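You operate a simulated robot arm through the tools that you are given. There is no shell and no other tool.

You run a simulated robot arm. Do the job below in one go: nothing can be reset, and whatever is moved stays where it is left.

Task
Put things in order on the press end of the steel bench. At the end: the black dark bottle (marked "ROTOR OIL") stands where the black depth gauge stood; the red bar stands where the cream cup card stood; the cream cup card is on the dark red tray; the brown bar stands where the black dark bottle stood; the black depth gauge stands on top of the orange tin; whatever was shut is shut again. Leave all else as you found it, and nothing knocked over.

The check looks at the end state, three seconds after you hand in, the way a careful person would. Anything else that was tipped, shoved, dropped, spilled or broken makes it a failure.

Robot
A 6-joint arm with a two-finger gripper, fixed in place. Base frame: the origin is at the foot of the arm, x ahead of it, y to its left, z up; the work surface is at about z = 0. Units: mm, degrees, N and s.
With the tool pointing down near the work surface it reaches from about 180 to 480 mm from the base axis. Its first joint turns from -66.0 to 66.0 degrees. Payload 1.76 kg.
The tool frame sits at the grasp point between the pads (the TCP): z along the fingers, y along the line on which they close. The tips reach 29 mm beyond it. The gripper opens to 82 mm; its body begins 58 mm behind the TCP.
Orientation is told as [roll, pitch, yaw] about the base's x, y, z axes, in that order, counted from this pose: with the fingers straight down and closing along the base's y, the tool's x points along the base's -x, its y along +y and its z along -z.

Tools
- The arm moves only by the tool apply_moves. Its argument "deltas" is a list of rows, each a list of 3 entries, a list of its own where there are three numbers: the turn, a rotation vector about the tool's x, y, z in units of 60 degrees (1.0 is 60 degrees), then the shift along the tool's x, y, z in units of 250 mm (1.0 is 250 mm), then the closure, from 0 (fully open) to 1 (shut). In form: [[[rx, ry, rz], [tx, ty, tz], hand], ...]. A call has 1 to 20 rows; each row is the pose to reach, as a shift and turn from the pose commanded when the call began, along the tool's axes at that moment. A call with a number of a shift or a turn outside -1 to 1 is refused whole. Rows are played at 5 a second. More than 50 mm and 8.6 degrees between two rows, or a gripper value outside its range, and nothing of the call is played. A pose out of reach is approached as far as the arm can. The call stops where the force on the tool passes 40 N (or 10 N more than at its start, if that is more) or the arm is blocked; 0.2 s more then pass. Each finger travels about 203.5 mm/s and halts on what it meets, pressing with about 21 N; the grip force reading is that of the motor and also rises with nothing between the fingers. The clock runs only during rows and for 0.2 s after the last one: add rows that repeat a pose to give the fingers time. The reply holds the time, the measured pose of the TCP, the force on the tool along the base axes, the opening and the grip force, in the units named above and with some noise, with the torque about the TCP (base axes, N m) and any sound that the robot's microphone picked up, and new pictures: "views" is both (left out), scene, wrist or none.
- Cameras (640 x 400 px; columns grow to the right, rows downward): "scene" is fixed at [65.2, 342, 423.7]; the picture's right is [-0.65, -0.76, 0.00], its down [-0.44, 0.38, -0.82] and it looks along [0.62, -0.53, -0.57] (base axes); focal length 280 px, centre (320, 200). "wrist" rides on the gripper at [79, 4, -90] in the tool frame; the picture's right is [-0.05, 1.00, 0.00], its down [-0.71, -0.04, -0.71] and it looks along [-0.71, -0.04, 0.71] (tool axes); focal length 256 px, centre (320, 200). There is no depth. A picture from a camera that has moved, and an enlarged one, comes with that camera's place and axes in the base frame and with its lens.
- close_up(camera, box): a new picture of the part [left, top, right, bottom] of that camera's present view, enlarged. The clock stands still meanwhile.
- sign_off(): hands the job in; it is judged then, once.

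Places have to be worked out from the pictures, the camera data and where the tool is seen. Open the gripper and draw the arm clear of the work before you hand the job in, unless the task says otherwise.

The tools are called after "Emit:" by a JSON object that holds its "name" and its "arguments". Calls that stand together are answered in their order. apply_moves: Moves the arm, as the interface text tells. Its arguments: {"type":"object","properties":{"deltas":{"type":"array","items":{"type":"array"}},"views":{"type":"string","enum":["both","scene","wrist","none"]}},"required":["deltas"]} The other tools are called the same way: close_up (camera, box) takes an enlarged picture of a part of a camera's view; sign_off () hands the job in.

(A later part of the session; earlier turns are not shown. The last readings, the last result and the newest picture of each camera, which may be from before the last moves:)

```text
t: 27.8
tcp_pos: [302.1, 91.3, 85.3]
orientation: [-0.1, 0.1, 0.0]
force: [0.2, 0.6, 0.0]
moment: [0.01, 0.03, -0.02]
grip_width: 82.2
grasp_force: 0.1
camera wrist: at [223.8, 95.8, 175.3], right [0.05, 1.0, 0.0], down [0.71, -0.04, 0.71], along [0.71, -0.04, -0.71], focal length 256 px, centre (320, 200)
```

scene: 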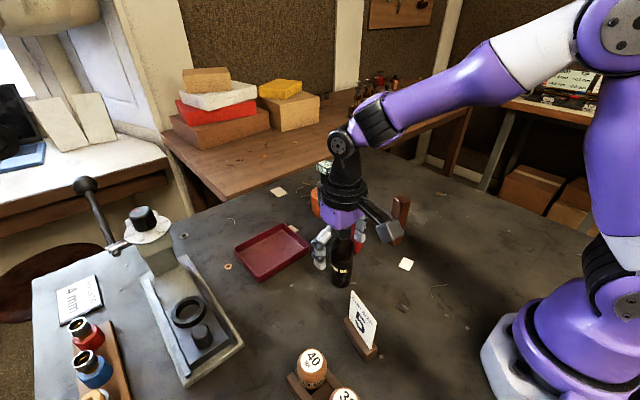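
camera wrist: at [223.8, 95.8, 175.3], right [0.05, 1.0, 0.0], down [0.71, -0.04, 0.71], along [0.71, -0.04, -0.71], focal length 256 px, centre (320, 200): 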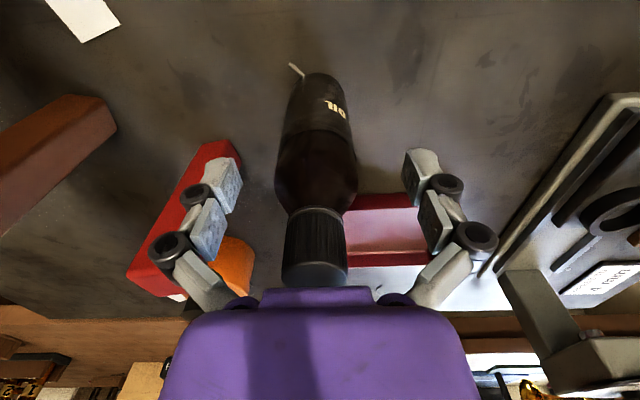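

The bottle stands between the pads with the cap just below the palm. I close the hand.

Emit:
{"name": "apply_moves", "arguments": {"deltas": [[[0, 0, 0], [0, 0, 0], 0.3], [[0, 0, 0], [0, 0, 0], 0.45], [[0, 0, 0], [0, 0, 0], 0.6], [[0, 0, 0], [0, 0, 0], 1], [[0, 0, 0], [0, 0, 0], 1]], "views": "wrist"}}

Emit:
{"name": "close_up", "arguments": {"camera": "scene", "box": [290, 180, 410, 300]}}

```text
t: 29.0
tcp_pos: [304.1, 91.8, 85.4]
orientation: [0.0, 0.0, 0.0]
force: [-0.5, -1.6, 4.2]
moment: [-0.04, 0.06, -0.01]
grip_width: 36.9
grasp_force: 20.7
camera wrist: at [223.9, 95.8, 175.7], right [0.05, 1.0, 0.0], down [0.71, -0.04, 0.71], along [0.71, -0.04, -0.71], focal length 256 px, centre (320, 200)
```

wrist: 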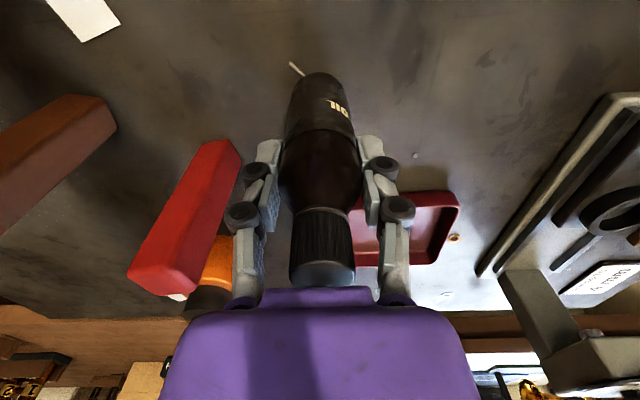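

```text
3.33 times, centred on (350, 240) of scene
camera zoom: at [65.2, 342.0, 423.7], right [-0.65, -0.76, 0.0], down [-0.44, 0.38, -0.82], along [0.62, -0.53, -0.57], focal length 932 px, centre (220, 67)
```

zoom: 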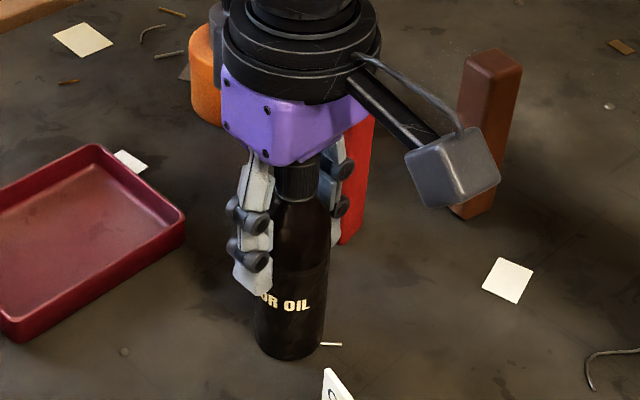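

The grip reads 37 mm on the bottle. I lift it straight up 110 mm.

Emit:
{"name": "apply_moves", "arguments": {"deltas": [[[0, 0, 0], [0, 0, -0.02], 1], [[0, 0, 0], [0, 0, -0.08], 1], [[0, 0, 0], [0, 0, -0.16], 1], [[0, 0, 0], [0, 0, -0.24], 1], [[0, 0, 0], [0, 0, -0.32], 1], [[0, 0, 0], [0, 0, -0.4], 1], [[0, 0, 0], [0, 0, -0.44], 1], [[0, 0, 0], [0, 0, -0.44], 1]]}}

```text
t: 30.8
tcp_pos: [301.4, 91.0, 195.7]
orientation: [0.1, 0.0, 0.0]
force: [-0.3, -1.2, -0.7]
moment: [-0.02, -0.02, -0.02]
grip_width: 36.9
grasp_force: 21.2
camera wrist: at [221.7, 95.2, 285.2], right [0.05, 1.0, 0.0], down [0.71, -0.04, 0.71], along [0.71, -0.04, -0.71], focal length 256 px, centre (320, 200)
```

scene: 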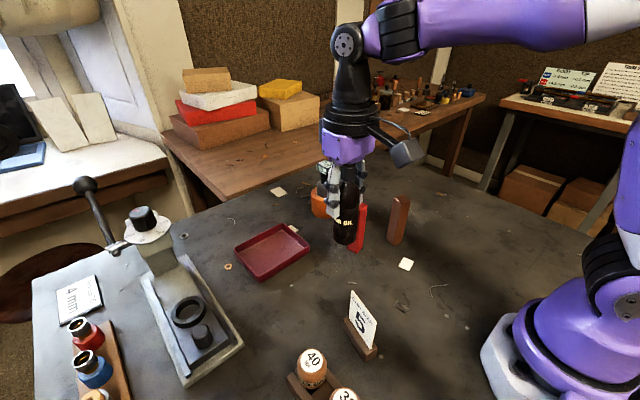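
wrist: 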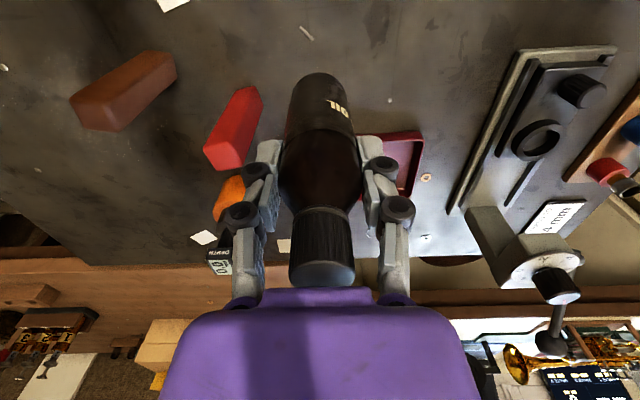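

The bottle is held and upright. I carry it to above the gauge's old place near (254.5, 245.5).

Emit:
{"name": "apply_moves", "arguments": {"deltas": [[[0, 0, 0], [0.031, 0.103, 0], 1], [[0, 0, 0], [0.061, 0.206, 0], 1], [[0, 0, 0], [0.092, 0.309, 0], 1], [[0, 0, 0], [0.123, 0.411, 0], 1], [[0, 0, 0], [0.153, 0.514, 0], 1], [[0, 0, 0], [0.184, 0.617, 0], 1], [[0, 0, 0], [0.184, 0.617, 0], 1]]}}

Emit:
{"name": "apply_moves", "arguments": {"deltas": [[[0, 0, 0], [0, 0, 0], 1]], "views": "none"}}

```text
t: 32.4
tcp_pos: [256.7, 247.4, 194.6]
orientation: [0.1, 0.0, 0.0]
force: [0.0, 0.1, -1.1]
moment: [0.0, 0.04, 0.01]
grip_width: 36.6
grasp_force: 20.8
camera wrist: at [177.2, 250.4, 284.2], right [0.05, 1.0, 0.0], down [0.71, -0.04, 0.71], along [0.71, -0.04, -0.71], focal length 256 px, centre (320, 200)
```

scene: 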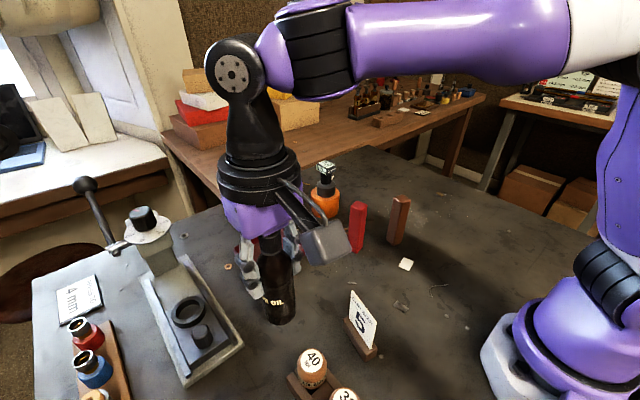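
wrist: 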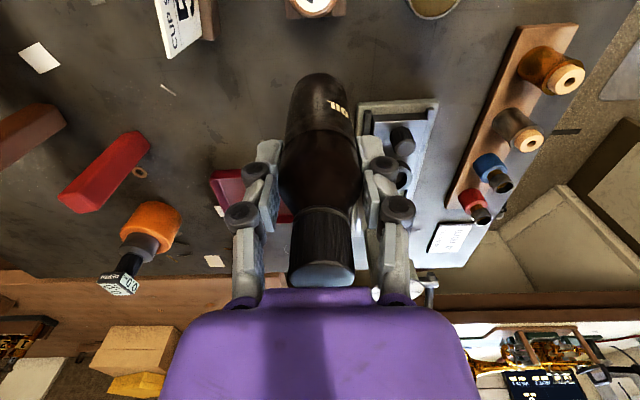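

```text
t: 32.8
tcp_pos: [256.4, 246.0, 193.9]
orientation: [0.1, 0.0, 0.1]
force: [-0.5, 0.4, -0.6]
moment: [0.0, 0.03, 0.0]
grip_width: 36.7
grasp_force: 20.7
```

Position is (256.5, 246). I lower the bottle by 106 mm, leaving a few mm.

Emit:
{"name": "apply_moves", "arguments": {"deltas": [[[0, 0, 0], [0, 0, 0.1], 1], [[0, 0, 0], [0, 0, 0.2], 1], [[0, 0, 0], [0, 0, 0.3], 1], [[0, 0, 0], [0, 0, 0.38], 1], [[0, 0, 0], [0, 0, 0.41], 1], [[0, 0, 0], [0, 0, 0.424], 1], [[0, 0, 0], [0, 0, 0.424], 1]]}}

Emit:
{"name": "close_up", "arguments": {"camera": "scene", "box": [210, 230, 370, 400]}}

```text
t: 34.4
tcp_pos: [256.3, 244.2, 90.3]
orientation: [0.0, 0.0, 0.0]
force: [-0.1, -0.3, -0.4]
moment: [-0.03, 0.0, -0.03]
grip_width: 37.0
grasp_force: 21.7
camera wrist: at [176.3, 248.9, 179.6], right [0.05, 1.0, 0.0], down [0.71, -0.04, 0.71], along [0.71, -0.04, -0.71], focal length 256 px, centre (320, 200)
```

scene: 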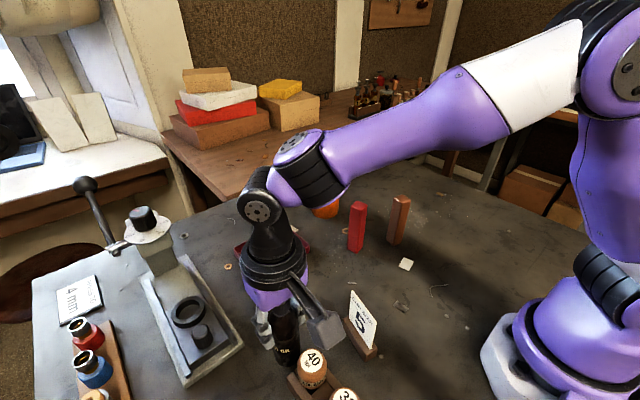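
wrist: 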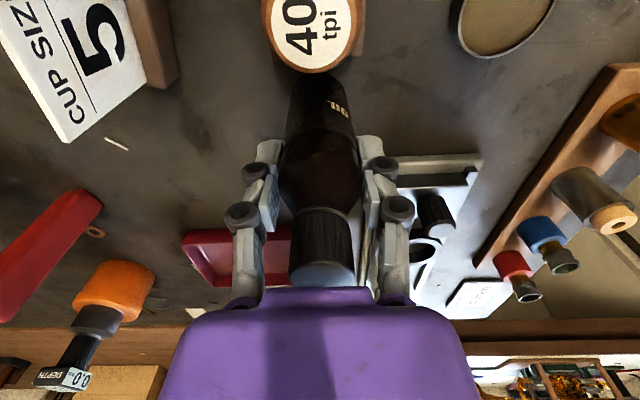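

```text
2.35 times, centred on (290, 315) of scene
camera zoom: at [65.2, 342.0, 423.7], right [-0.65, -0.76, 0.0], down [-0.44, 0.38, -0.82], along [0.62, -0.53, -0.57], focal length 658 px, centre (391, -71)
```

zoom: 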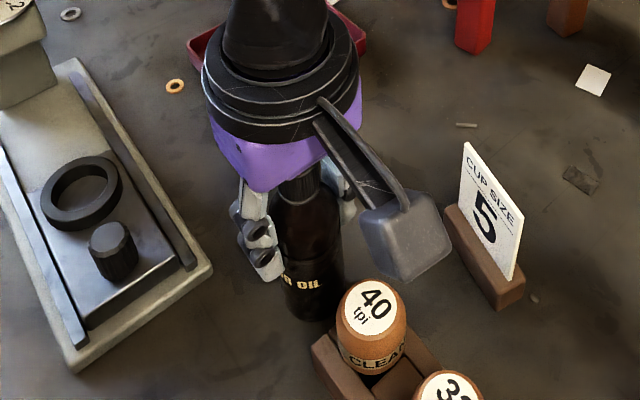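

I compare with the earlier enlargement of the gauge's spot, using the same box.

Emit:
{"name": "close_up", "arguments": {"camera": "scene", "box": [220, 270, 420, 400]}}

```text
3.08 times, centred on (320, 335) of scene
camera zoom: at [65.2, 342.0, 423.7], right [-0.65, -0.76, 0.0], down [-0.44, 0.38, -0.82], along [0.62, -0.53, -0.57], focal length 860 px, centre (320, -215)
```

zoom: 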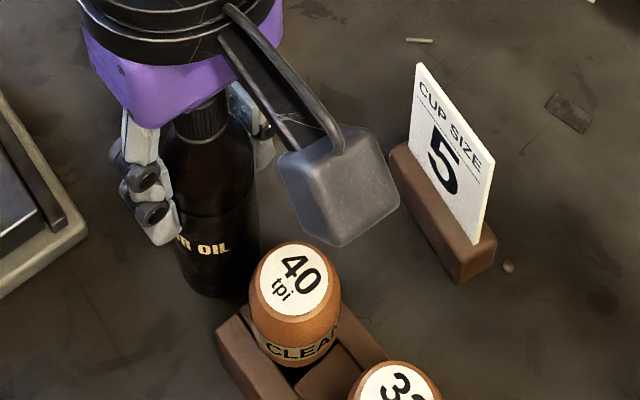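

The bottle hangs about 5–6 mm short in x of where the gauge's foot was (its foot was nearer x≈260). I shift 5 mm out and 1 mm left, and lower most of the rest.

Emit:
{"name": "apply_moves", "arguments": {"deltas": [[[0, 0, 0], [-0.01, 0.002, 0], 1], [[0, 0, 0], [-0.02, 0.004, 0], 1], [[0, 0, 0], [-0.02, 0.004, 0.006], 1], [[0, 0, 0], [-0.02, 0.004, 0.012], 1], [[0, 0, 0], [-0.02, 0.004, 0.012], 1]], "views": "none"}}

Emit:
{"name": "close_up", "arguments": {"camera": "scene", "box": [220, 270, 420, 400]}}

```text
t: 35.6
tcp_pos: [261.6, 246.8, 87.0]
orientation: [0.0, -0.1, 0.0]
force: [1.0, 0.3, -1.3]
moment: [0.03, 0.01, -0.02]
grip_width: 36.7
grasp_force: 21.1
```

```text
3.08 times, centred on (320, 335) of scene
camera zoom: at [65.2, 342.0, 423.7], right [-0.65, -0.76, 0.0], down [-0.44, 0.38, -0.82], along [0.62, -0.53, -0.57], focal length 860 px, centre (320, -215)
```

zoom: 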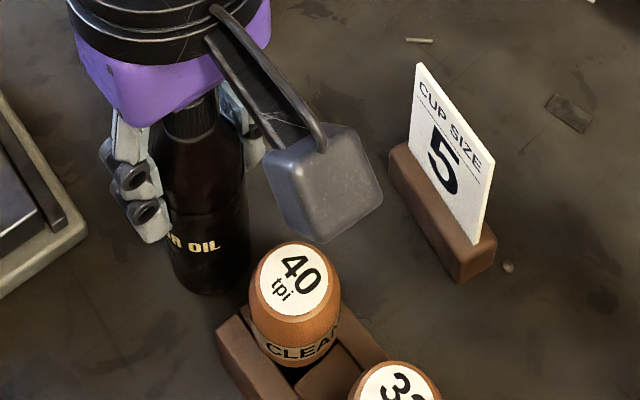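

The bottle's foot now lines up with the old gauge spot. I creep down to contact.

Emit:
{"name": "apply_moves", "arguments": {"deltas": [[[0, 0, 0], [0, 0, 0.004], 1], [[0, 0, 0], [0, 0, 0.004], 1]], "views": "none"}}

```text
t: 36.2
tcp_pos: [261.0, 246.1, 85.2]
orientation: [0.1, -0.1, 0.1]
force: [-2.7, -3.9, 16.3]
moment: [-0.13, 0.31, 0.03]
grip_width: 36.9
grasp_force: 21.0
```

Contact at 16 N. I relieve slightly and open.

Emit:
{"name": "apply_moves", "arguments": {"deltas": [[[0, 0, 0], [0, 0, -0.002], 1], [[0, 0, 0], [0, 0, -0.002], 0.5], [[0, 0, 0], [0, 0, -0.002], 0.3], [[0, 0, 0], [0, 0, -0.002], 0], [[0, 0, 0], [0, 0, -0.002], 0]]}}

```text
t: 37.4
tcp_pos: [260.6, 246.9, 85.8]
orientation: [0.0, 0.0, 0.0]
force: [-0.4, 0.7, 0.4]
moment: [0.04, -0.03, -0.01]
grip_width: 82.0
grasp_force: 0.1
camera wrist: at [181.2, 250.5, 175.5], right [0.05, 1.0, 0.0], down [0.71, -0.04, 0.71], along [0.71, -0.04, -0.71], focal length 256 px, centre (320, 200)
```

scene: 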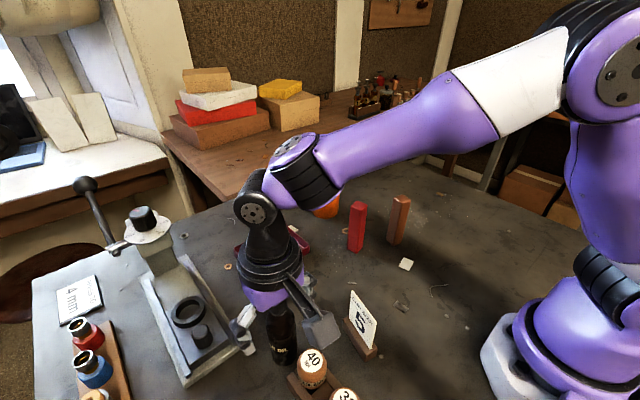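
wrist: 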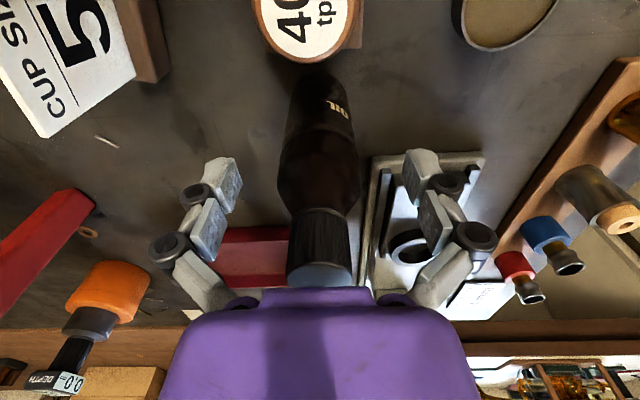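

The bottle stands free at its new place. I rise straight up and then travel across toward the brown bar.

Emit:
{"name": "apply_moves", "arguments": {"deltas": [[[0, 0, 0], [0, 0, -0.08], 0], [[0, 0, 0], [0, 0, -0.2], 0], [[0, 0, 0], [0, 0, -0.33], 0], [[0, 0, 0], [0, 0, -0.46], 0], [[0, 0, 0], [0, -0.17, -0.46], 0], [[0, 0, 0], [0.01, -0.34, -0.46], 0], [[0, 0, 0], [0.02, -0.51, -0.46], 0], [[0, 0, 0], [0.03, -0.68, -0.46], 0], [[0, 0, 0], [0.04, -0.84, -0.46], 0], [[0, 0, 0], [0.05, -1.0, -0.46], 0]], "views": "none"}}

Emit:
{"name": "apply_moves", "arguments": {"deltas": [[[0, 0, 0], [0, -0.13, 0], 0], [[0, 0, 0], [0.01, -0.27, 0], 0], [[0, 0, 0], [0.01, -0.27, 0], 0]]}}

Emit:
{"name": "close_up", "arguments": {"camera": "wrist", "box": [220, 40, 460, 190]}}

Emit:
{"name": "close_up", "arguments": {"camera": "scene", "box": [220, 270, 420, 400]}}

```text
t: 39.6
tcp_pos: [247.9, -4.5, 201.2]
orientation: [0.0, 0.0, 0.1]
force: [-0.3, 0.9, 0.2]
moment: [0.01, -0.02, 0.0]
grip_width: 81.9
grasp_force: 0.1
```

```text
t: 40.4
tcp_pos: [245.3, -71.2, 199.4]
orientation: [0.1, 0.1, 0.1]
force: [0.2, 0.5, -0.3]
moment: [-0.03, -0.01, -0.03]
grip_width: 82.0
grasp_force: 0.1
camera wrist: at [166.7, -66.8, 289.6], right [0.05, 1.0, 0.0], down [0.71, -0.04, 0.71], along [0.71, -0.04, -0.71], focal length 256 px, centre (320, 200)
```

scene: 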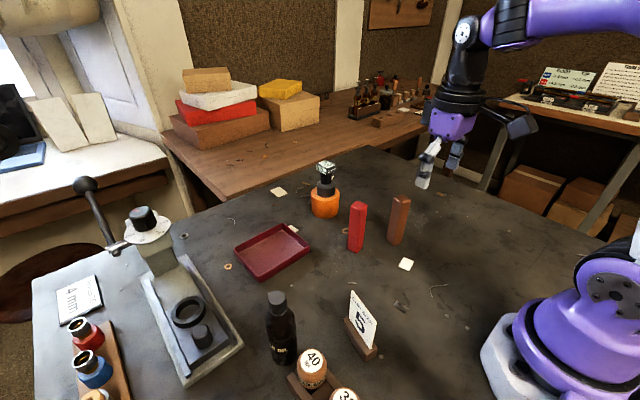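
wrist: 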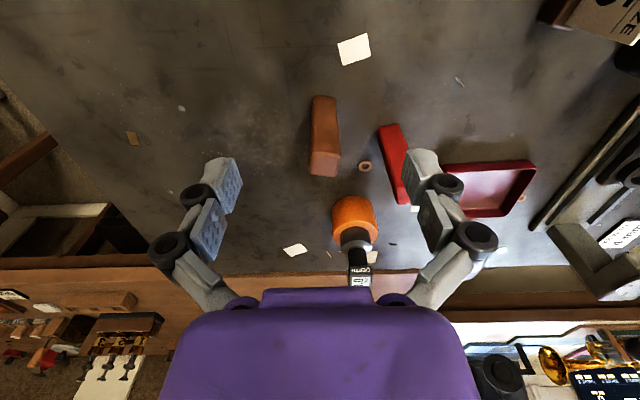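

```text
2.67 times, centred on (340, 115) of wrist
camera zoom: at [166.7, -66.8, 289.6], right [0.05, 1.0, 0.0], down [0.71, -0.04, 0.71], along [0.71, -0.04, -0.71], focal length 683 px, centre (267, 427)
```

zoom: 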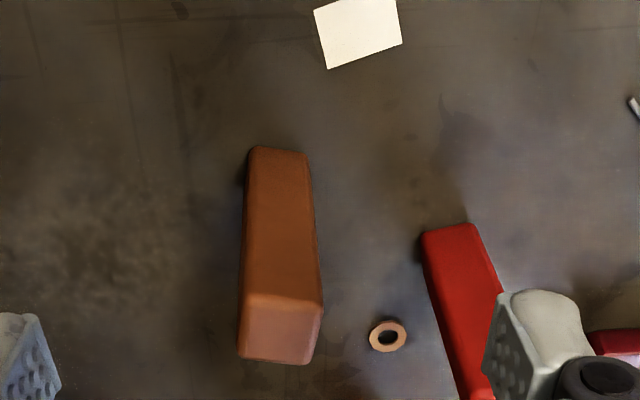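

```text
3.08 times, centred on (320, 335) of scene
camera zoom: at [65.2, 342.0, 423.7], right [-0.65, -0.76, 0.0], down [-0.44, 0.38, -0.82], along [0.62, -0.53, -0.57], focal length 860 px, centre (320, -215)
```

zoom: 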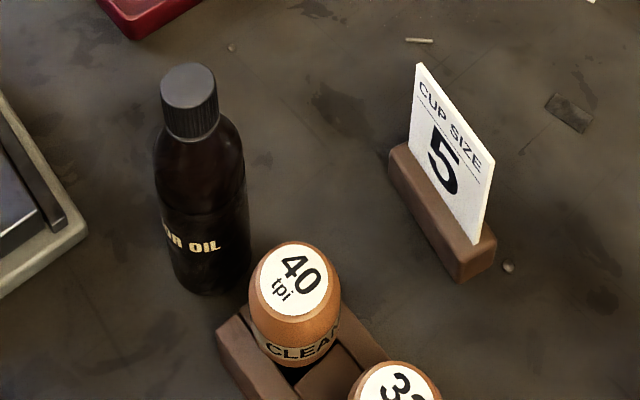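

The brown bar stands at about (301.3, -69.5), turned about -9.5°, 24.5 mm square and 110 mm high; the red bar is at about (341.5, 10). I move above the brown bar, turn the tool to match and narrow the opening.

Emit:
{"name": "apply_moves", "arguments": {"deltas": [[[0, 0, 0.053], [-0.074, 0.002, 0.04], 0], [[0, 0, 0.105], [-0.149, 0.004, 0.08], 0.2], [[0, 0, 0.158], [-0.223, 0.006, 0.12], 0.3], [[0, 0, 0.158], [-0.223, 0.006, 0.12], 0.3], [[0, 0, 0.158], [-0.223, 0.006, 0.12], 0.3]]}}

Emit:
{"name": "close_up", "arguments": {"camera": "wrist", "box": [220, 40, 420, 200]}}

```text
t: 41.6
tcp_pos: [300.8, -69.3, 170.2]
orientation: [0.0, 0.1, -9.5]
force: [0.3, 0.1, 0.5]
moment: [0.01, 0.01, 0.01]
grip_width: 57.5
grasp_force: 0.0
camera wrist: at [223.2, -51.8, 259.6], right [0.22, 0.98, 0.0], down [0.69, -0.15, 0.71], along [0.69, -0.15, -0.71], focal length 256 px, centre (320, 200)
```

scene: 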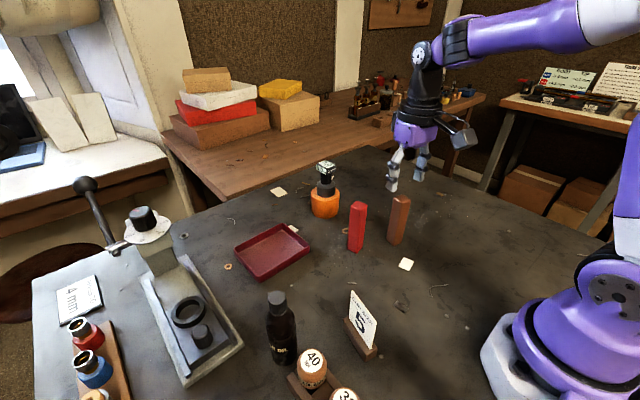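
wrist: 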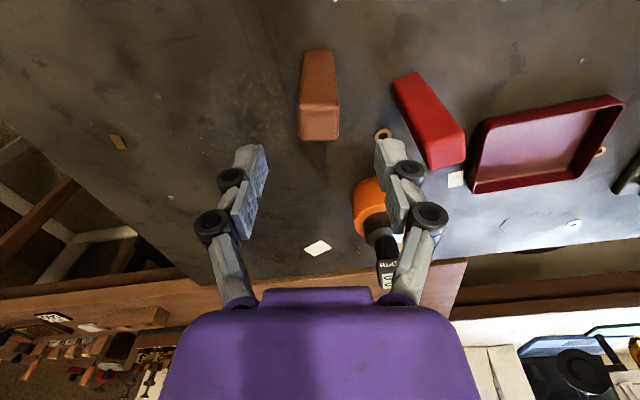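

```text
2.50 times, centred on (320, 120) of wrist
camera zoom: at [223.2, -51.8, 259.6], right [0.22, 0.98, 0.0], down [0.69, -0.15, 0.71], along [0.69, -0.15, -0.71], focal length 640 px, centre (320, 400)
```

zoom: 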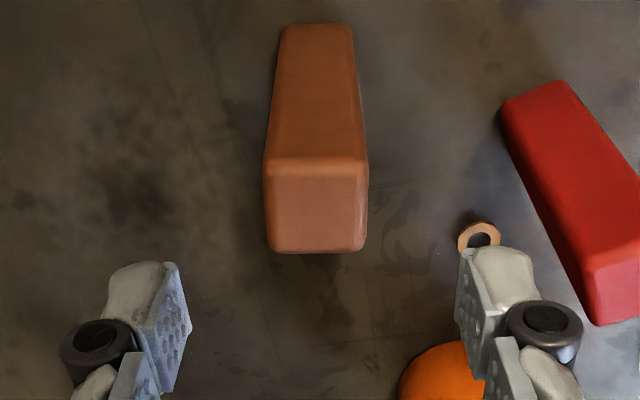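

The bar is aligned and centred to about 1 mm. I lower to z≈72.

Emit:
{"name": "apply_moves", "arguments": {"deltas": [[[0, 0, 0], [0, -0.003, 0.08], 0.3], [[0, 0, 0], [0, -0.003, 0.16], 0.3], [[0, 0, 0], [0, -0.003, 0.24], 0.3], [[0, 0, 0], [0, -0.003, 0.32], 0.3], [[0, 0, 0], [0, -0.003, 0.392], 0.3], [[0, 0, 0], [0, -0.003, 0.392], 0.3]]}}

```text
t: 43.0
tcp_pos: [301.4, -68.6, 73.5]
orientation: [0.0, 0.1, -9.5]
force: [0.1, 0.7, -0.2]
moment: [0.0, -0.02, 0.0]
grip_width: 57.6
grasp_force: 0.0
camera wrist: at [223.7, -51.4, 162.6], right [0.22, 0.98, 0.0], down [0.69, -0.15, 0.71], along [0.69, -0.15, -0.71], focal length 256 px, centre (320, 200)
```

scene: 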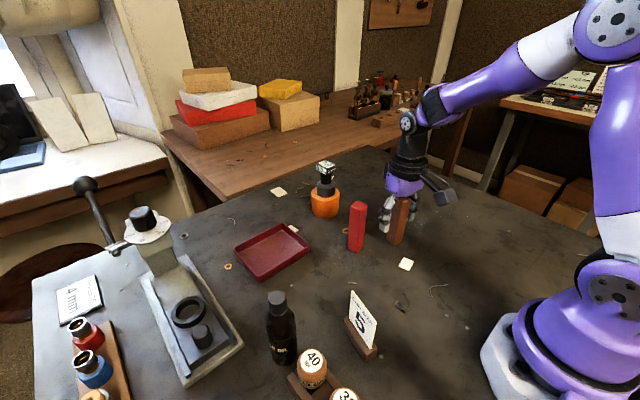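
wrist: 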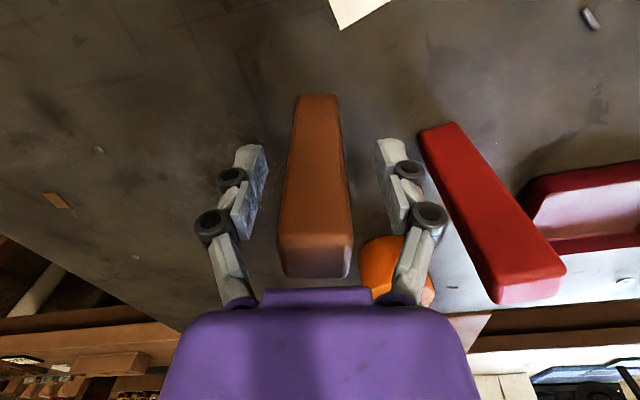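

The bar is between the pads with clearance on both sides. I close the hand and then lift straight up.

Emit:
{"name": "apply_moves", "arguments": {"deltas": [[[0, 0, 0], [0, 0, 0], 0.5], [[0, 0, 0], [0, 0, 0], 0.7], [[0, 0, 0], [0, 0, 0], 1], [[0, 0, 0], [0, 0, 0], 1], [[0, 0, 0], [0, 0, 0], 1]], "views": "wrist"}}

Emit:
{"name": "apply_moves", "arguments": {"deltas": [[[0, 0, 0], [0, 0, -0.02], 1], [[0, 0, 0], [0, 0, -0.08], 1], [[0, 0, 0], [0, 0, -0.16], 1], [[0, 0, 0], [0, 0, -0.24], 1], [[0, 0, 0], [0, 0, -0.32], 1], [[0, 0, 0], [0, 0, -0.4], 1], [[0, 0, 0], [0, 0, -0.48], 1], [[0, 0, 0], [0, 0, -0.52], 1], [[0, 0, 0], [0, 0, -0.52], 1]]}}

```text
t: 44.2
tcp_pos: [301.0, -67.8, 73.2]
orientation: [-0.1, 0.1, -9.5]
force: [0.7, -1.3, 1.1]
moment: [-0.02, -0.02, 0.0]
grip_width: 25.5
grasp_force: 21.0
camera wrist: at [223.8, -51.4, 162.9], right [0.22, 0.98, 0.0], down [0.69, -0.15, 0.71], along [0.69, -0.15, -0.71], focal length 256 px, centre (320, 200)
```

wrist: 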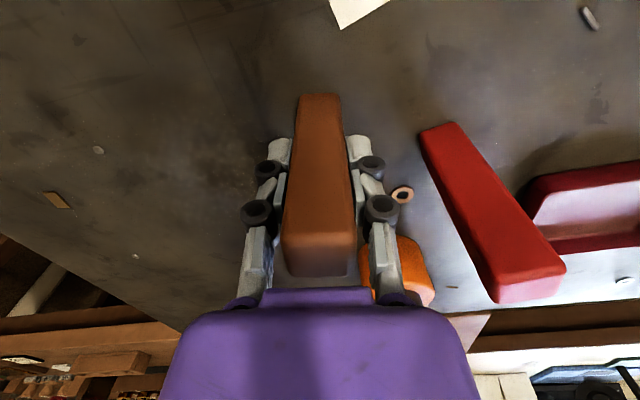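

```text
t: 46.2
tcp_pos: [303.1, -70.8, 202.0]
orientation: [0.0, -0.1, -9.5]
force: [0.3, -0.1, -1.7]
moment: [0.04, 0.01, 0.01]
grip_width: 25.4
grasp_force: 20.7
camera wrist: at [224.9, -53.3, 292.9], right [0.22, 0.98, 0.0], down [0.69, -0.15, 0.71], along [0.69, -0.15, -0.71], focal length 256 px, centre (320, 200)
```

scene: 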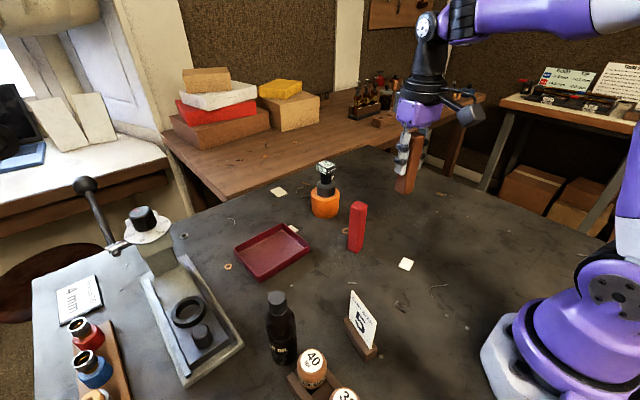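
wrist: 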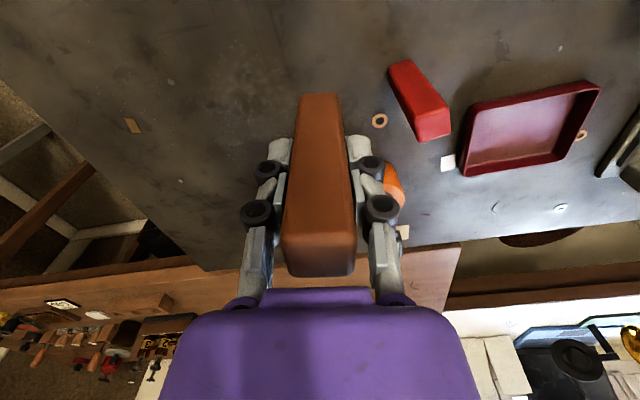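

The brown bar is held upright with its foot at about z=130. Before placing, I look closely at the small pin lying near the bottle's old spot.

Emit:
{"name": "close_up", "arguments": {"camera": "scene", "box": [310, 250, 390, 310]}}

Emit:
{"name": "close_up", "arguments": {"camera": "scene", "box": [220, 160, 440, 300]}}

```text
6.67 times, centred on (350, 280) of scene
camera zoom: at [65.2, 342.0, 423.7], right [-0.65, -0.76, 0.0], down [-0.44, 0.38, -0.82], along [0.62, -0.53, -0.57], focal length 1863 px, centre (120, -333)
```

zoom: 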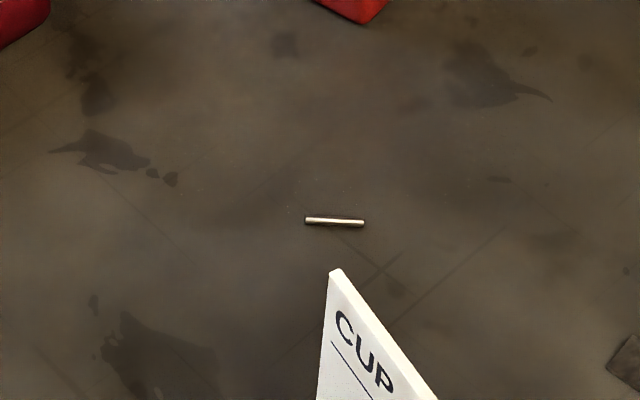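

```text
2.86 times, centred on (330, 230) of scene
camera zoom: at [65.2, 342.0, 423.7], right [-0.65, -0.76, 0.0], down [-0.44, 0.38, -0.82], along [0.62, -0.53, -0.57], focal length 798 px, centre (291, 114)
```

zoom: 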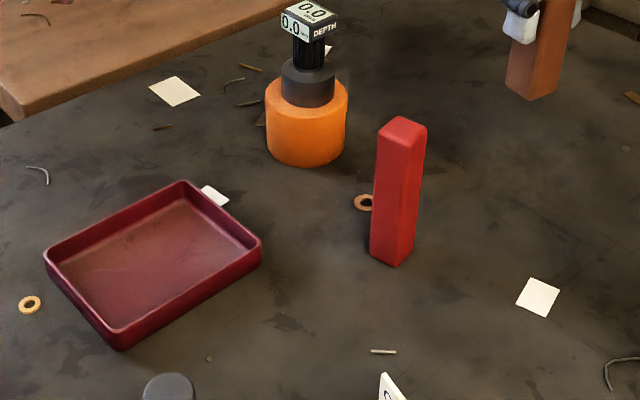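

The pin is tiny and lies just at the bottle's old edge around (288, 83); I'll set the bar at about (303, 91) so it stays clear of it. I carry the bar over at height.

Emit:
{"name": "apply_moves", "arguments": {"deltas": [[[0, 0, 0], [0.017, 0.105, 0], 1], [[0, 0, 0], [0.034, 0.211, 0], 1], [[0, 0, 0], [0.05, 0.317, 0], 1], [[0, 0, 0], [0.067, 0.422, 0], 1], [[0, 0, 0], [0.084, 0.528, 0], 1], [[0, 0, 0], [0.101, 0.633, 0], 1], [[0, 0, 0], [0.101, 0.633, 0], 1]]}}

Emit:
{"name": "apply_moves", "arguments": {"deltas": [[[0, 0, 0], [0, 0, 0], 1]], "views": "none"}}

```text
t: 47.8
tcp_pos: [302.1, 90.4, 203.3]
orientation: [-0.1, 0.0, -9.5]
force: [0.1, 0.9, -0.8]
moment: [-0.03, -0.02, 0.02]
grip_width: 25.4
grasp_force: 21.4
camera wrist: at [224.0, 107.7, 293.0], right [0.22, 0.98, 0.0], down [0.69, -0.15, 0.71], along [0.69, -0.15, -0.71], focal length 256 px, centre (320, 200)
```

scene: 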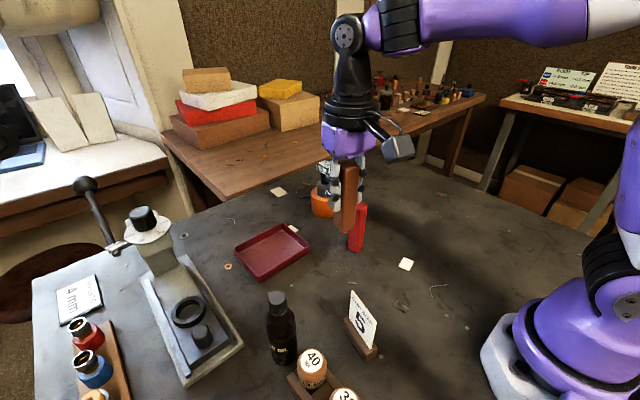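
wrist: 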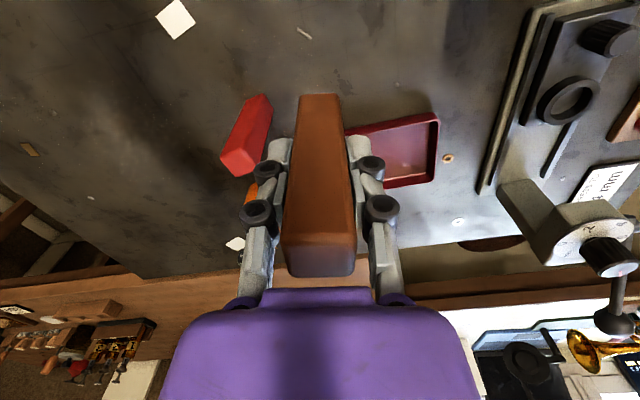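

```text
t: 48.2
tcp_pos: [301.9, 90.0, 202.5]
orientation: [0.0, 0.0, -9.5]
force: [-0.7, 0.5, -1.2]
moment: [-0.01, 0.01, 0.0]
grip_width: 25.3
grasp_force: 20.4
```

At (302, 90). I lower by 125 mm, leaving about 5 mm.

Emit:
{"name": "apply_moves", "arguments": {"deltas": [[[0, 0, 0], [0, 0, 0.1], 1], [[0, 0, 0], [0, 0, 0.2], 1], [[0, 0, 0], [0, 0, 0.3], 1], [[0, 0, 0], [0, 0, 0.4], 1], [[0, 0, 0], [0, 0, 0.47], 1], [[0, 0, 0], [0, 0, 0.5], 1], [[0, 0, 0], [0, 0, 0.5], 1]]}}

Emit:
{"name": "close_up", "arguments": {"camera": "scene", "box": [220, 160, 440, 300]}}

```text
t: 49.8
tcp_pos: [302.6, 89.7, 78.0]
orientation: [0.1, 0.0, -9.5]
force: [-0.8, -0.4, -1.3]
moment: [0.02, 0.02, 0.05]
grip_width: 25.4
grasp_force: 21.4
camera wrist: at [224.6, 106.4, 167.7], right [0.22, 0.98, 0.0], down [0.69, -0.15, 0.71], along [0.69, -0.15, -0.71], focal length 256 px, centre (320, 200)
```

scene: 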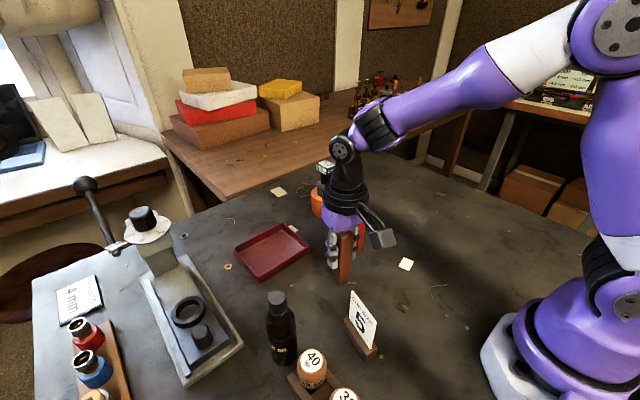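
wrist: 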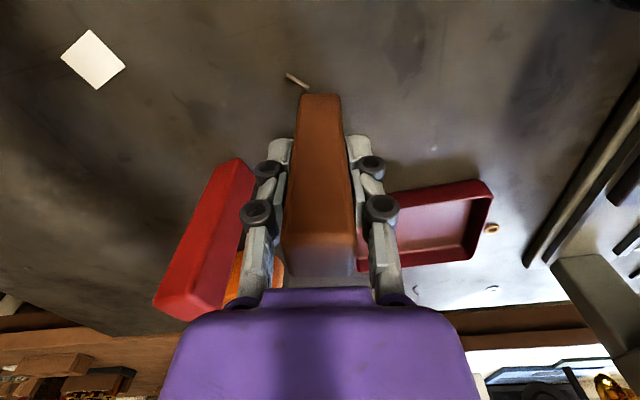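

```text
2.86 times, centred on (330, 230) of scene
camera zoom: at [65.2, 342.0, 423.7], right [-0.65, -0.76, 0.0], down [-0.44, 0.38, -0.82], along [0.62, -0.53, -0.57], focal length 798 px, centre (291, 114)
```

zoom: 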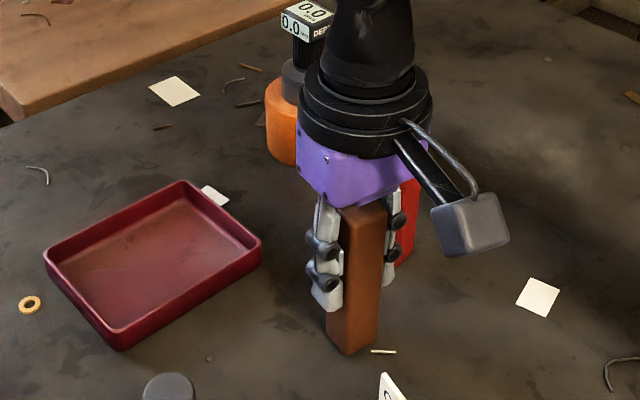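

The bar's foot lands on the bottle's old spot, and the pin stays just outside. I lower the remaining distance in small steps.

Emit:
{"name": "apply_moves", "arguments": {"deltas": [[[0, 0, 0], [0, 0, 0.008], 1], [[0, 0, 0], [0, 0, 0.015], 1], [[0, 0, 0], [0, 0, 0.015], 1]], "views": "none"}}

Emit:
{"name": "apply_moves", "arguments": {"deltas": [[[0, 0, 0], [0, 0, 0.004], 1], [[0, 0, 0], [0, 0, 0.004], 1]], "views": "none"}}

```text
t: 50.6
tcp_pos: [301.8, 89.6, 73.7]
orientation: [-0.1, 0.0, -9.5]
force: [0.0, -1.0, -0.4]
moment: [-0.03, 0.0, -0.04]
grip_width: 25.2
grasp_force: 21.0
```

```text
t: 51.2
tcp_pos: [301.4, 89.5, 72.6]
orientation: [0.0, 0.0, -9.4]
force: [0.6, -0.4, -1.1]
moment: [-0.02, -0.02, -0.04]
grip_width: 25.3
grasp_force: 20.9
```

Not yet in contact; another millimetre.

Emit:
{"name": "apply_moves", "arguments": {"deltas": [[[0, 0, 0], [0, 0, 0.003], 1], [[0, 0, 0], [0, 0, 0.003], 1]], "views": "none"}}

```text
t: 51.8
tcp_pos: [301.5, 89.5, 72.7]
orientation: [0.0, 0.0, -9.5]
force: [-4.6, -2.5, 15.3]
moment: [-0.06, 0.27, 0.01]
grip_width: 25.6
grasp_force: 21.1
```

Contact at 15 N. I relieve a little and open to about 57 mm.

Emit:
{"name": "apply_moves", "arguments": {"deltas": [[[0, 0, 0], [0, 0, -0.002], 1], [[0, 0, 0], [0, 0, -0.002], 0.6], [[0, 0, 0], [0, 0, -0.002], 0.45], [[0, 0, 0], [0, 0, -0.002], 0.3], [[0, 0, 0], [0, 0, -0.002], 0.3]]}}

```text
t: 53.0
tcp_pos: [302.1, 90.1, 72.3]
orientation: [-0.1, 0.0, -9.5]
force: [-0.5, -0.8, 0.7]
moment: [-0.01, 0.02, -0.01]
grip_width: 57.3
grasp_force: 0.2
camera wrist: at [224.7, 106.8, 162.8], right [0.22, 0.98, 0.0], down [0.69, -0.15, 0.71], along [0.69, -0.15, -0.71], focal length 256 px, centre (320, 200)
```

scene: 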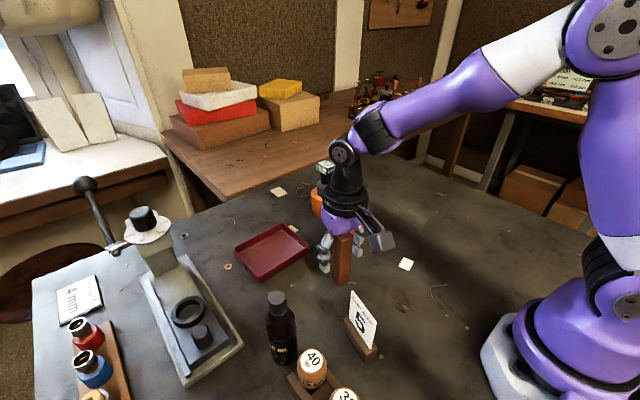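
wrist: 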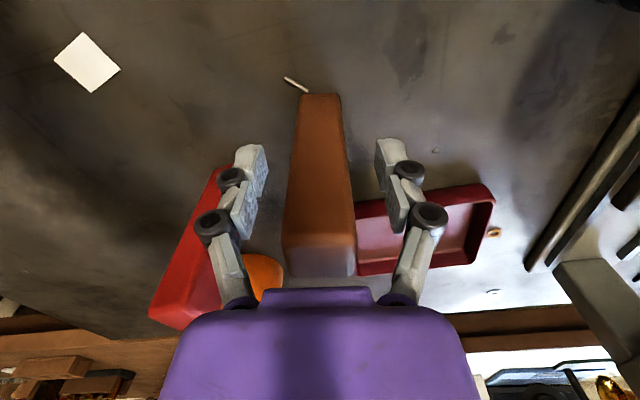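

The brown bar stands free. I rise straight up and move back toward the card for a look.

Emit:
{"name": "apply_moves", "arguments": {"deltas": [[[0, 0, 0], [0, 0, -0.06], 0.3], [[0, 0, 0], [0, 0, -0.18], 0.3], [[0, 0, 0], [0, 0, -0.32], 0.3], [[0, 0, 0], [0, 0, -0.46], 0.3], [[0, 0, 0], [0.116, 0.029, -0.46], 0.3], [[0, 0, 0], [0.232, 0.058, -0.46], 0.2], [[0, 0, 0], [0.348, 0.088, -0.46], 0.1], [[0, 0, 0], [0.464, 0.117, -0.46], 0], [[0, 0, 0], [0.58, 0.146, -0.46], 0], [[0, 0, 0], [0.58, 0.146, -0.46], 0]]}}

Emit:
{"name": "close_up", "arguments": {"camera": "wrist", "box": [240, 0, 420, 150]}}

```text
t: 55.2
tcp_pos: [165.4, 150.9, 187.2]
orientation: [-0.1, 0.0, -9.4]
force: [-0.7, -0.5, -0.3]
moment: [0.01, -0.01, 0.0]
grip_width: 81.9
grasp_force: 0.0
camera wrist: at [88.5, 168.8, 276.7], right [0.22, 0.98, 0.0], down [0.69, -0.15, 0.71], along [0.69, -0.15, -0.71], focal length 256 px, centre (320, 200)
```

scene: 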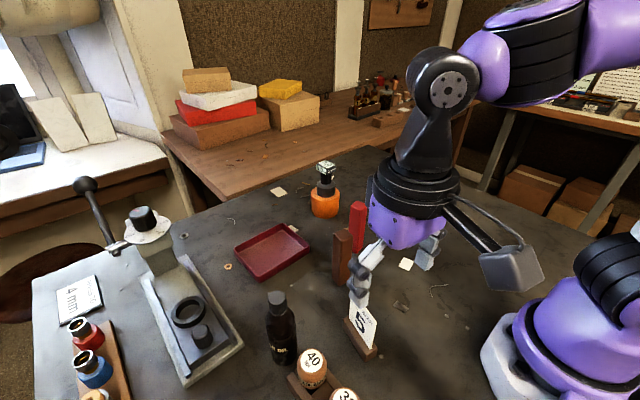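
wrist: 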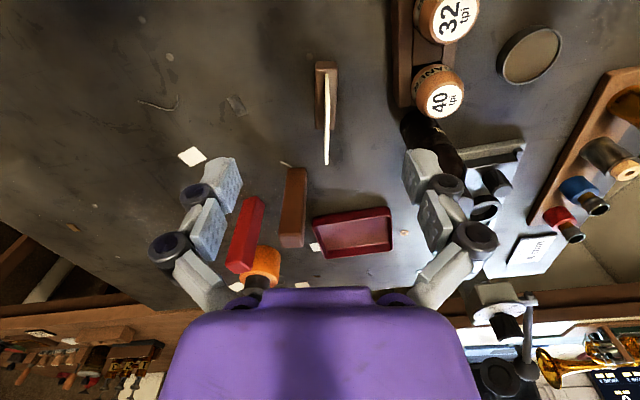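

```text
2.67 times, centred on (330, 75) of wrist
camera zoom: at [88.5, 168.8, 276.7], right [0.22, 0.98, 0.0], down [0.69, -0.15, 0.71], along [0.69, -0.15, -0.71], focal length 683 px, centre (293, 533)
```

zoom: 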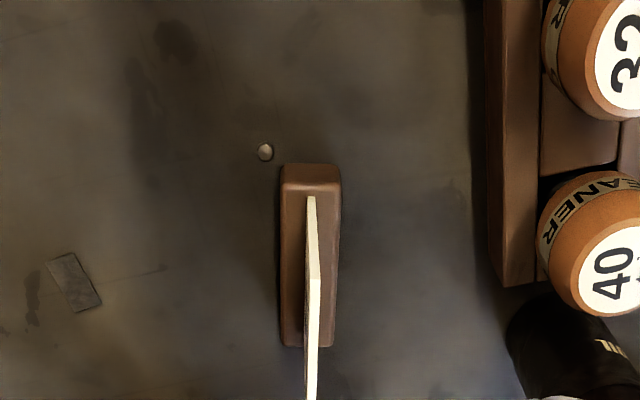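

The card is nearly edge-on: block centre about (201.5, 149.5), sheet in the middle turned about -12.5°, top at z≈83. I move above it and trim the yaw by 3°.

Emit:
{"name": "apply_moves", "arguments": {"deltas": [[[0, 0, 0.017], [-0.05, 0.006, 0.08], 0], [[0, 0, 0.033], [-0.1, 0.013, 0.16], 0], [[0, 0, 0.05], [-0.149, 0.019, 0.248], 0], [[0, 0, 0.05], [-0.149, 0.019, 0.248], 0], [[0, 0, 0.05], [-0.149, 0.019, 0.248], 0]]}}

Emit:
{"name": "close_up", "arguments": {"camera": "wrist", "box": [220, 0, 420, 160]}}

```text
t: 56.4
tcp_pos: [203.1, 147.0, 125.4]
orientation: [0.0, 0.0, -12.5]
force: [0.6, -0.2, 1.1]
moment: [0.0, 0.01, 0.01]
grip_width: 82.0
grasp_force: 0.0
camera wrist: at [128.0, 169.0, 215.9], right [0.27, 0.96, 0.0], down [0.68, -0.19, 0.71], along [0.68, -0.19, -0.71], focal length 256 px, centre (320, 200)
```

scene: 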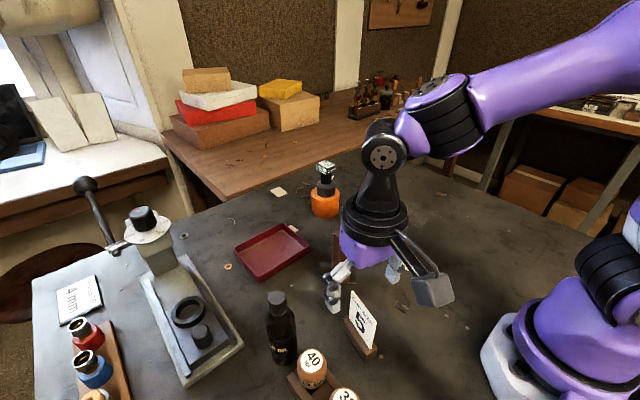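
wrist: 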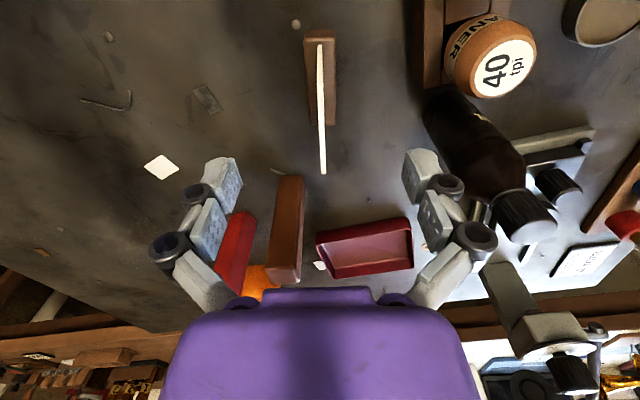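

```text
2.50 times, centred on (320, 80) of wrist
camera zoom: at [128.0, 169.0, 215.9], right [0.27, 0.96, 0.0], down [0.68, -0.19, 0.71], along [0.68, -0.19, -0.71], focal length 640 px, centre (320, 500)
```

zoom: 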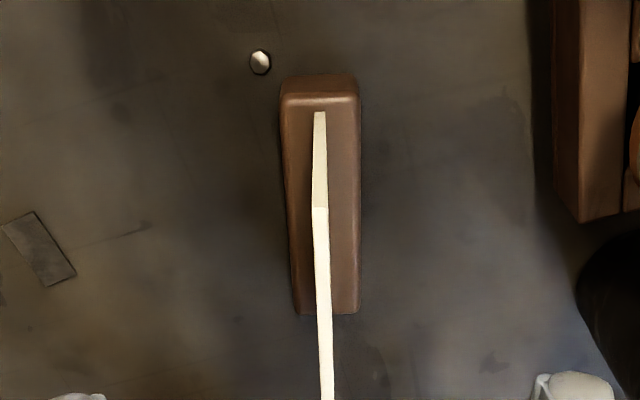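

The sheet runs within 1° of the tool axis and about 1 mm toward +y of centre. I trim that and lower to z≈52 so the tips stay above the wooden foot.

Emit:
{"name": "apply_moves", "arguments": {"deltas": [[[0, 0, 0.01], [0, 0.004, 0.08], 0], [[0, 0, 0.018], [0, 0.004, 0.16], 0], [[0, 0, 0.018], [0, 0.004, 0.23], 0], [[0, 0, 0.018], [0, 0.004, 0.292], 0], [[0, 0, 0.018], [0, 0.004, 0.292], 0]]}}

Emit:
{"name": "close_up", "arguments": {"camera": "scene", "box": [290, 250, 430, 380]}}

```text
t: 57.6
tcp_pos: [203.8, 149.2, 54.4]
orientation: [-0.1, 0.0, -13.5]
force: [-0.5, 0.5, -1.2]
moment: [0.0, 0.0, 0.03]
grip_width: 81.6
grasp_force: 0.1
camera wrist: at [128.3, 172.3, 144.0], right [0.29, 0.96, 0.0], down [0.68, -0.2, 0.71], along [0.68, -0.2, -0.71], focal length 256 px, centre (320, 200)
```

scene: 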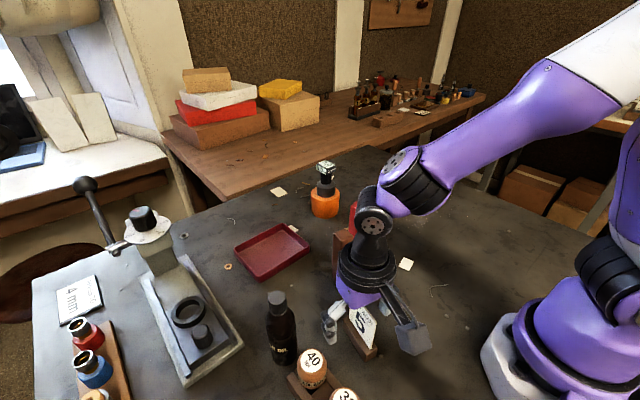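
wrist: 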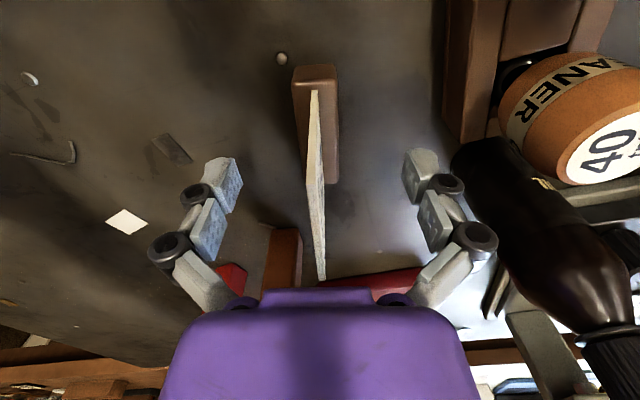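

```text
3.08 times, centred on (360, 315) of scene
camera zoom: at [65.2, 342.0, 423.7], right [-0.65, -0.76, 0.0], down [-0.44, 0.38, -0.82], along [0.62, -0.53, -0.57], focal length 860 px, centre (197, -154)
```

zoom: 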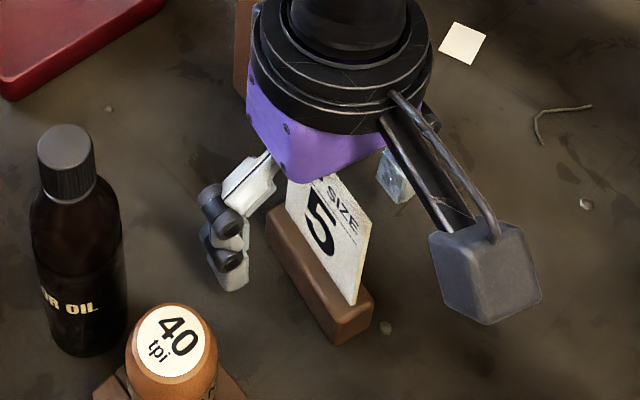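

The sheet is about 1.5 mm toward -y of the finger centre at this depth; I trim that and then close.

Emit:
{"name": "apply_moves", "arguments": {"deltas": [[[0, 0, -0.012], [0, -0.006, 0], 0], [[0, 0, -0.012], [0, -0.006, 0], 0.4], [[0, 0, -0.012], [0, -0.006, 0], 0.75], [[0, 0, -0.012], [0, -0.006, 0], 0.9], [[0, 0, -0.012], [0, -0.006, 0], 1], [[0, 0, -0.012], [0, -0.006, 0], 1], [[0, 0, -0.012], [0, -0.006, 0], 1]]}}

Emit:
{"name": "close_up", "arguments": {"camera": "scene", "box": [290, 250, 430, 380]}}

```text
t: 59.2
tcp_pos: [204.5, 148.5, 54.1]
orientation: [0.0, 0.0, -12.9]
force: [0.4, -0.2, 0.1]
moment: [0.02, 0.04, -0.01]
grip_width: 6.4
grasp_force: 21.1
camera wrist: at [127.6, 170.0, 143.8], right [0.27, 0.96, 0.0], down [0.68, -0.19, 0.71], along [0.68, -0.19, -0.71], focal length 256 px, centre (320, 200)
```

scene: 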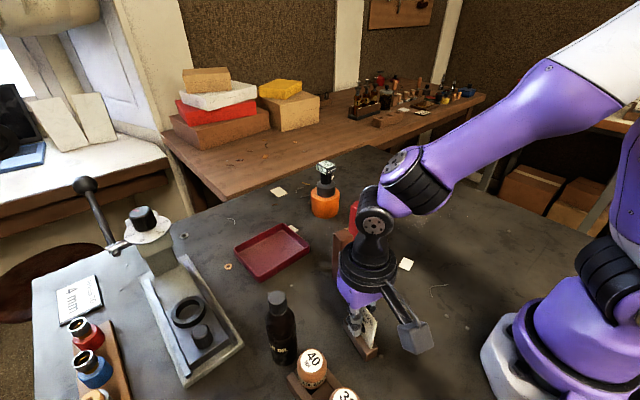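
wrist: 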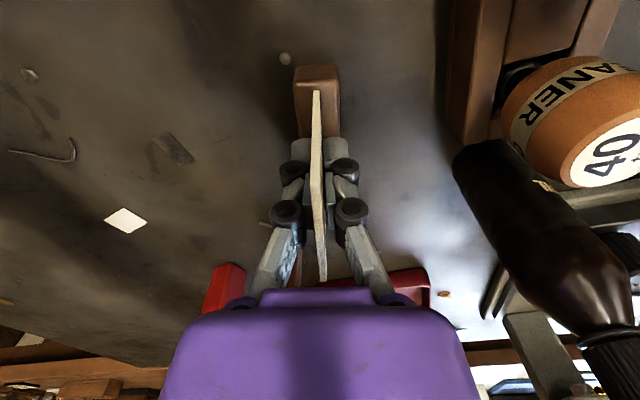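

```text
3.08 times, centred on (360, 315) of scene
camera zoom: at [65.2, 342.0, 423.7], right [-0.65, -0.76, 0.0], down [-0.44, 0.38, -0.82], along [0.62, -0.53, -0.57], focal length 860 px, centre (197, -154)
```

zoom: 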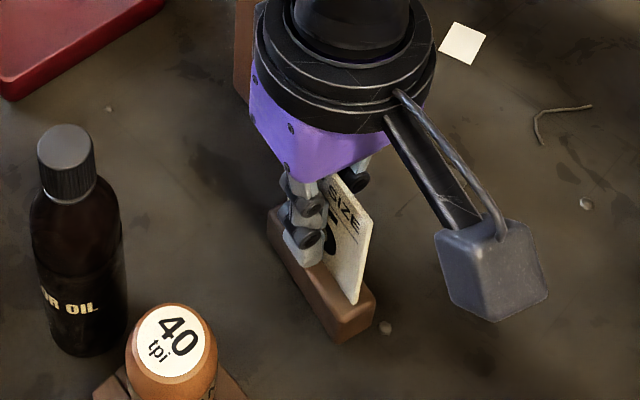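

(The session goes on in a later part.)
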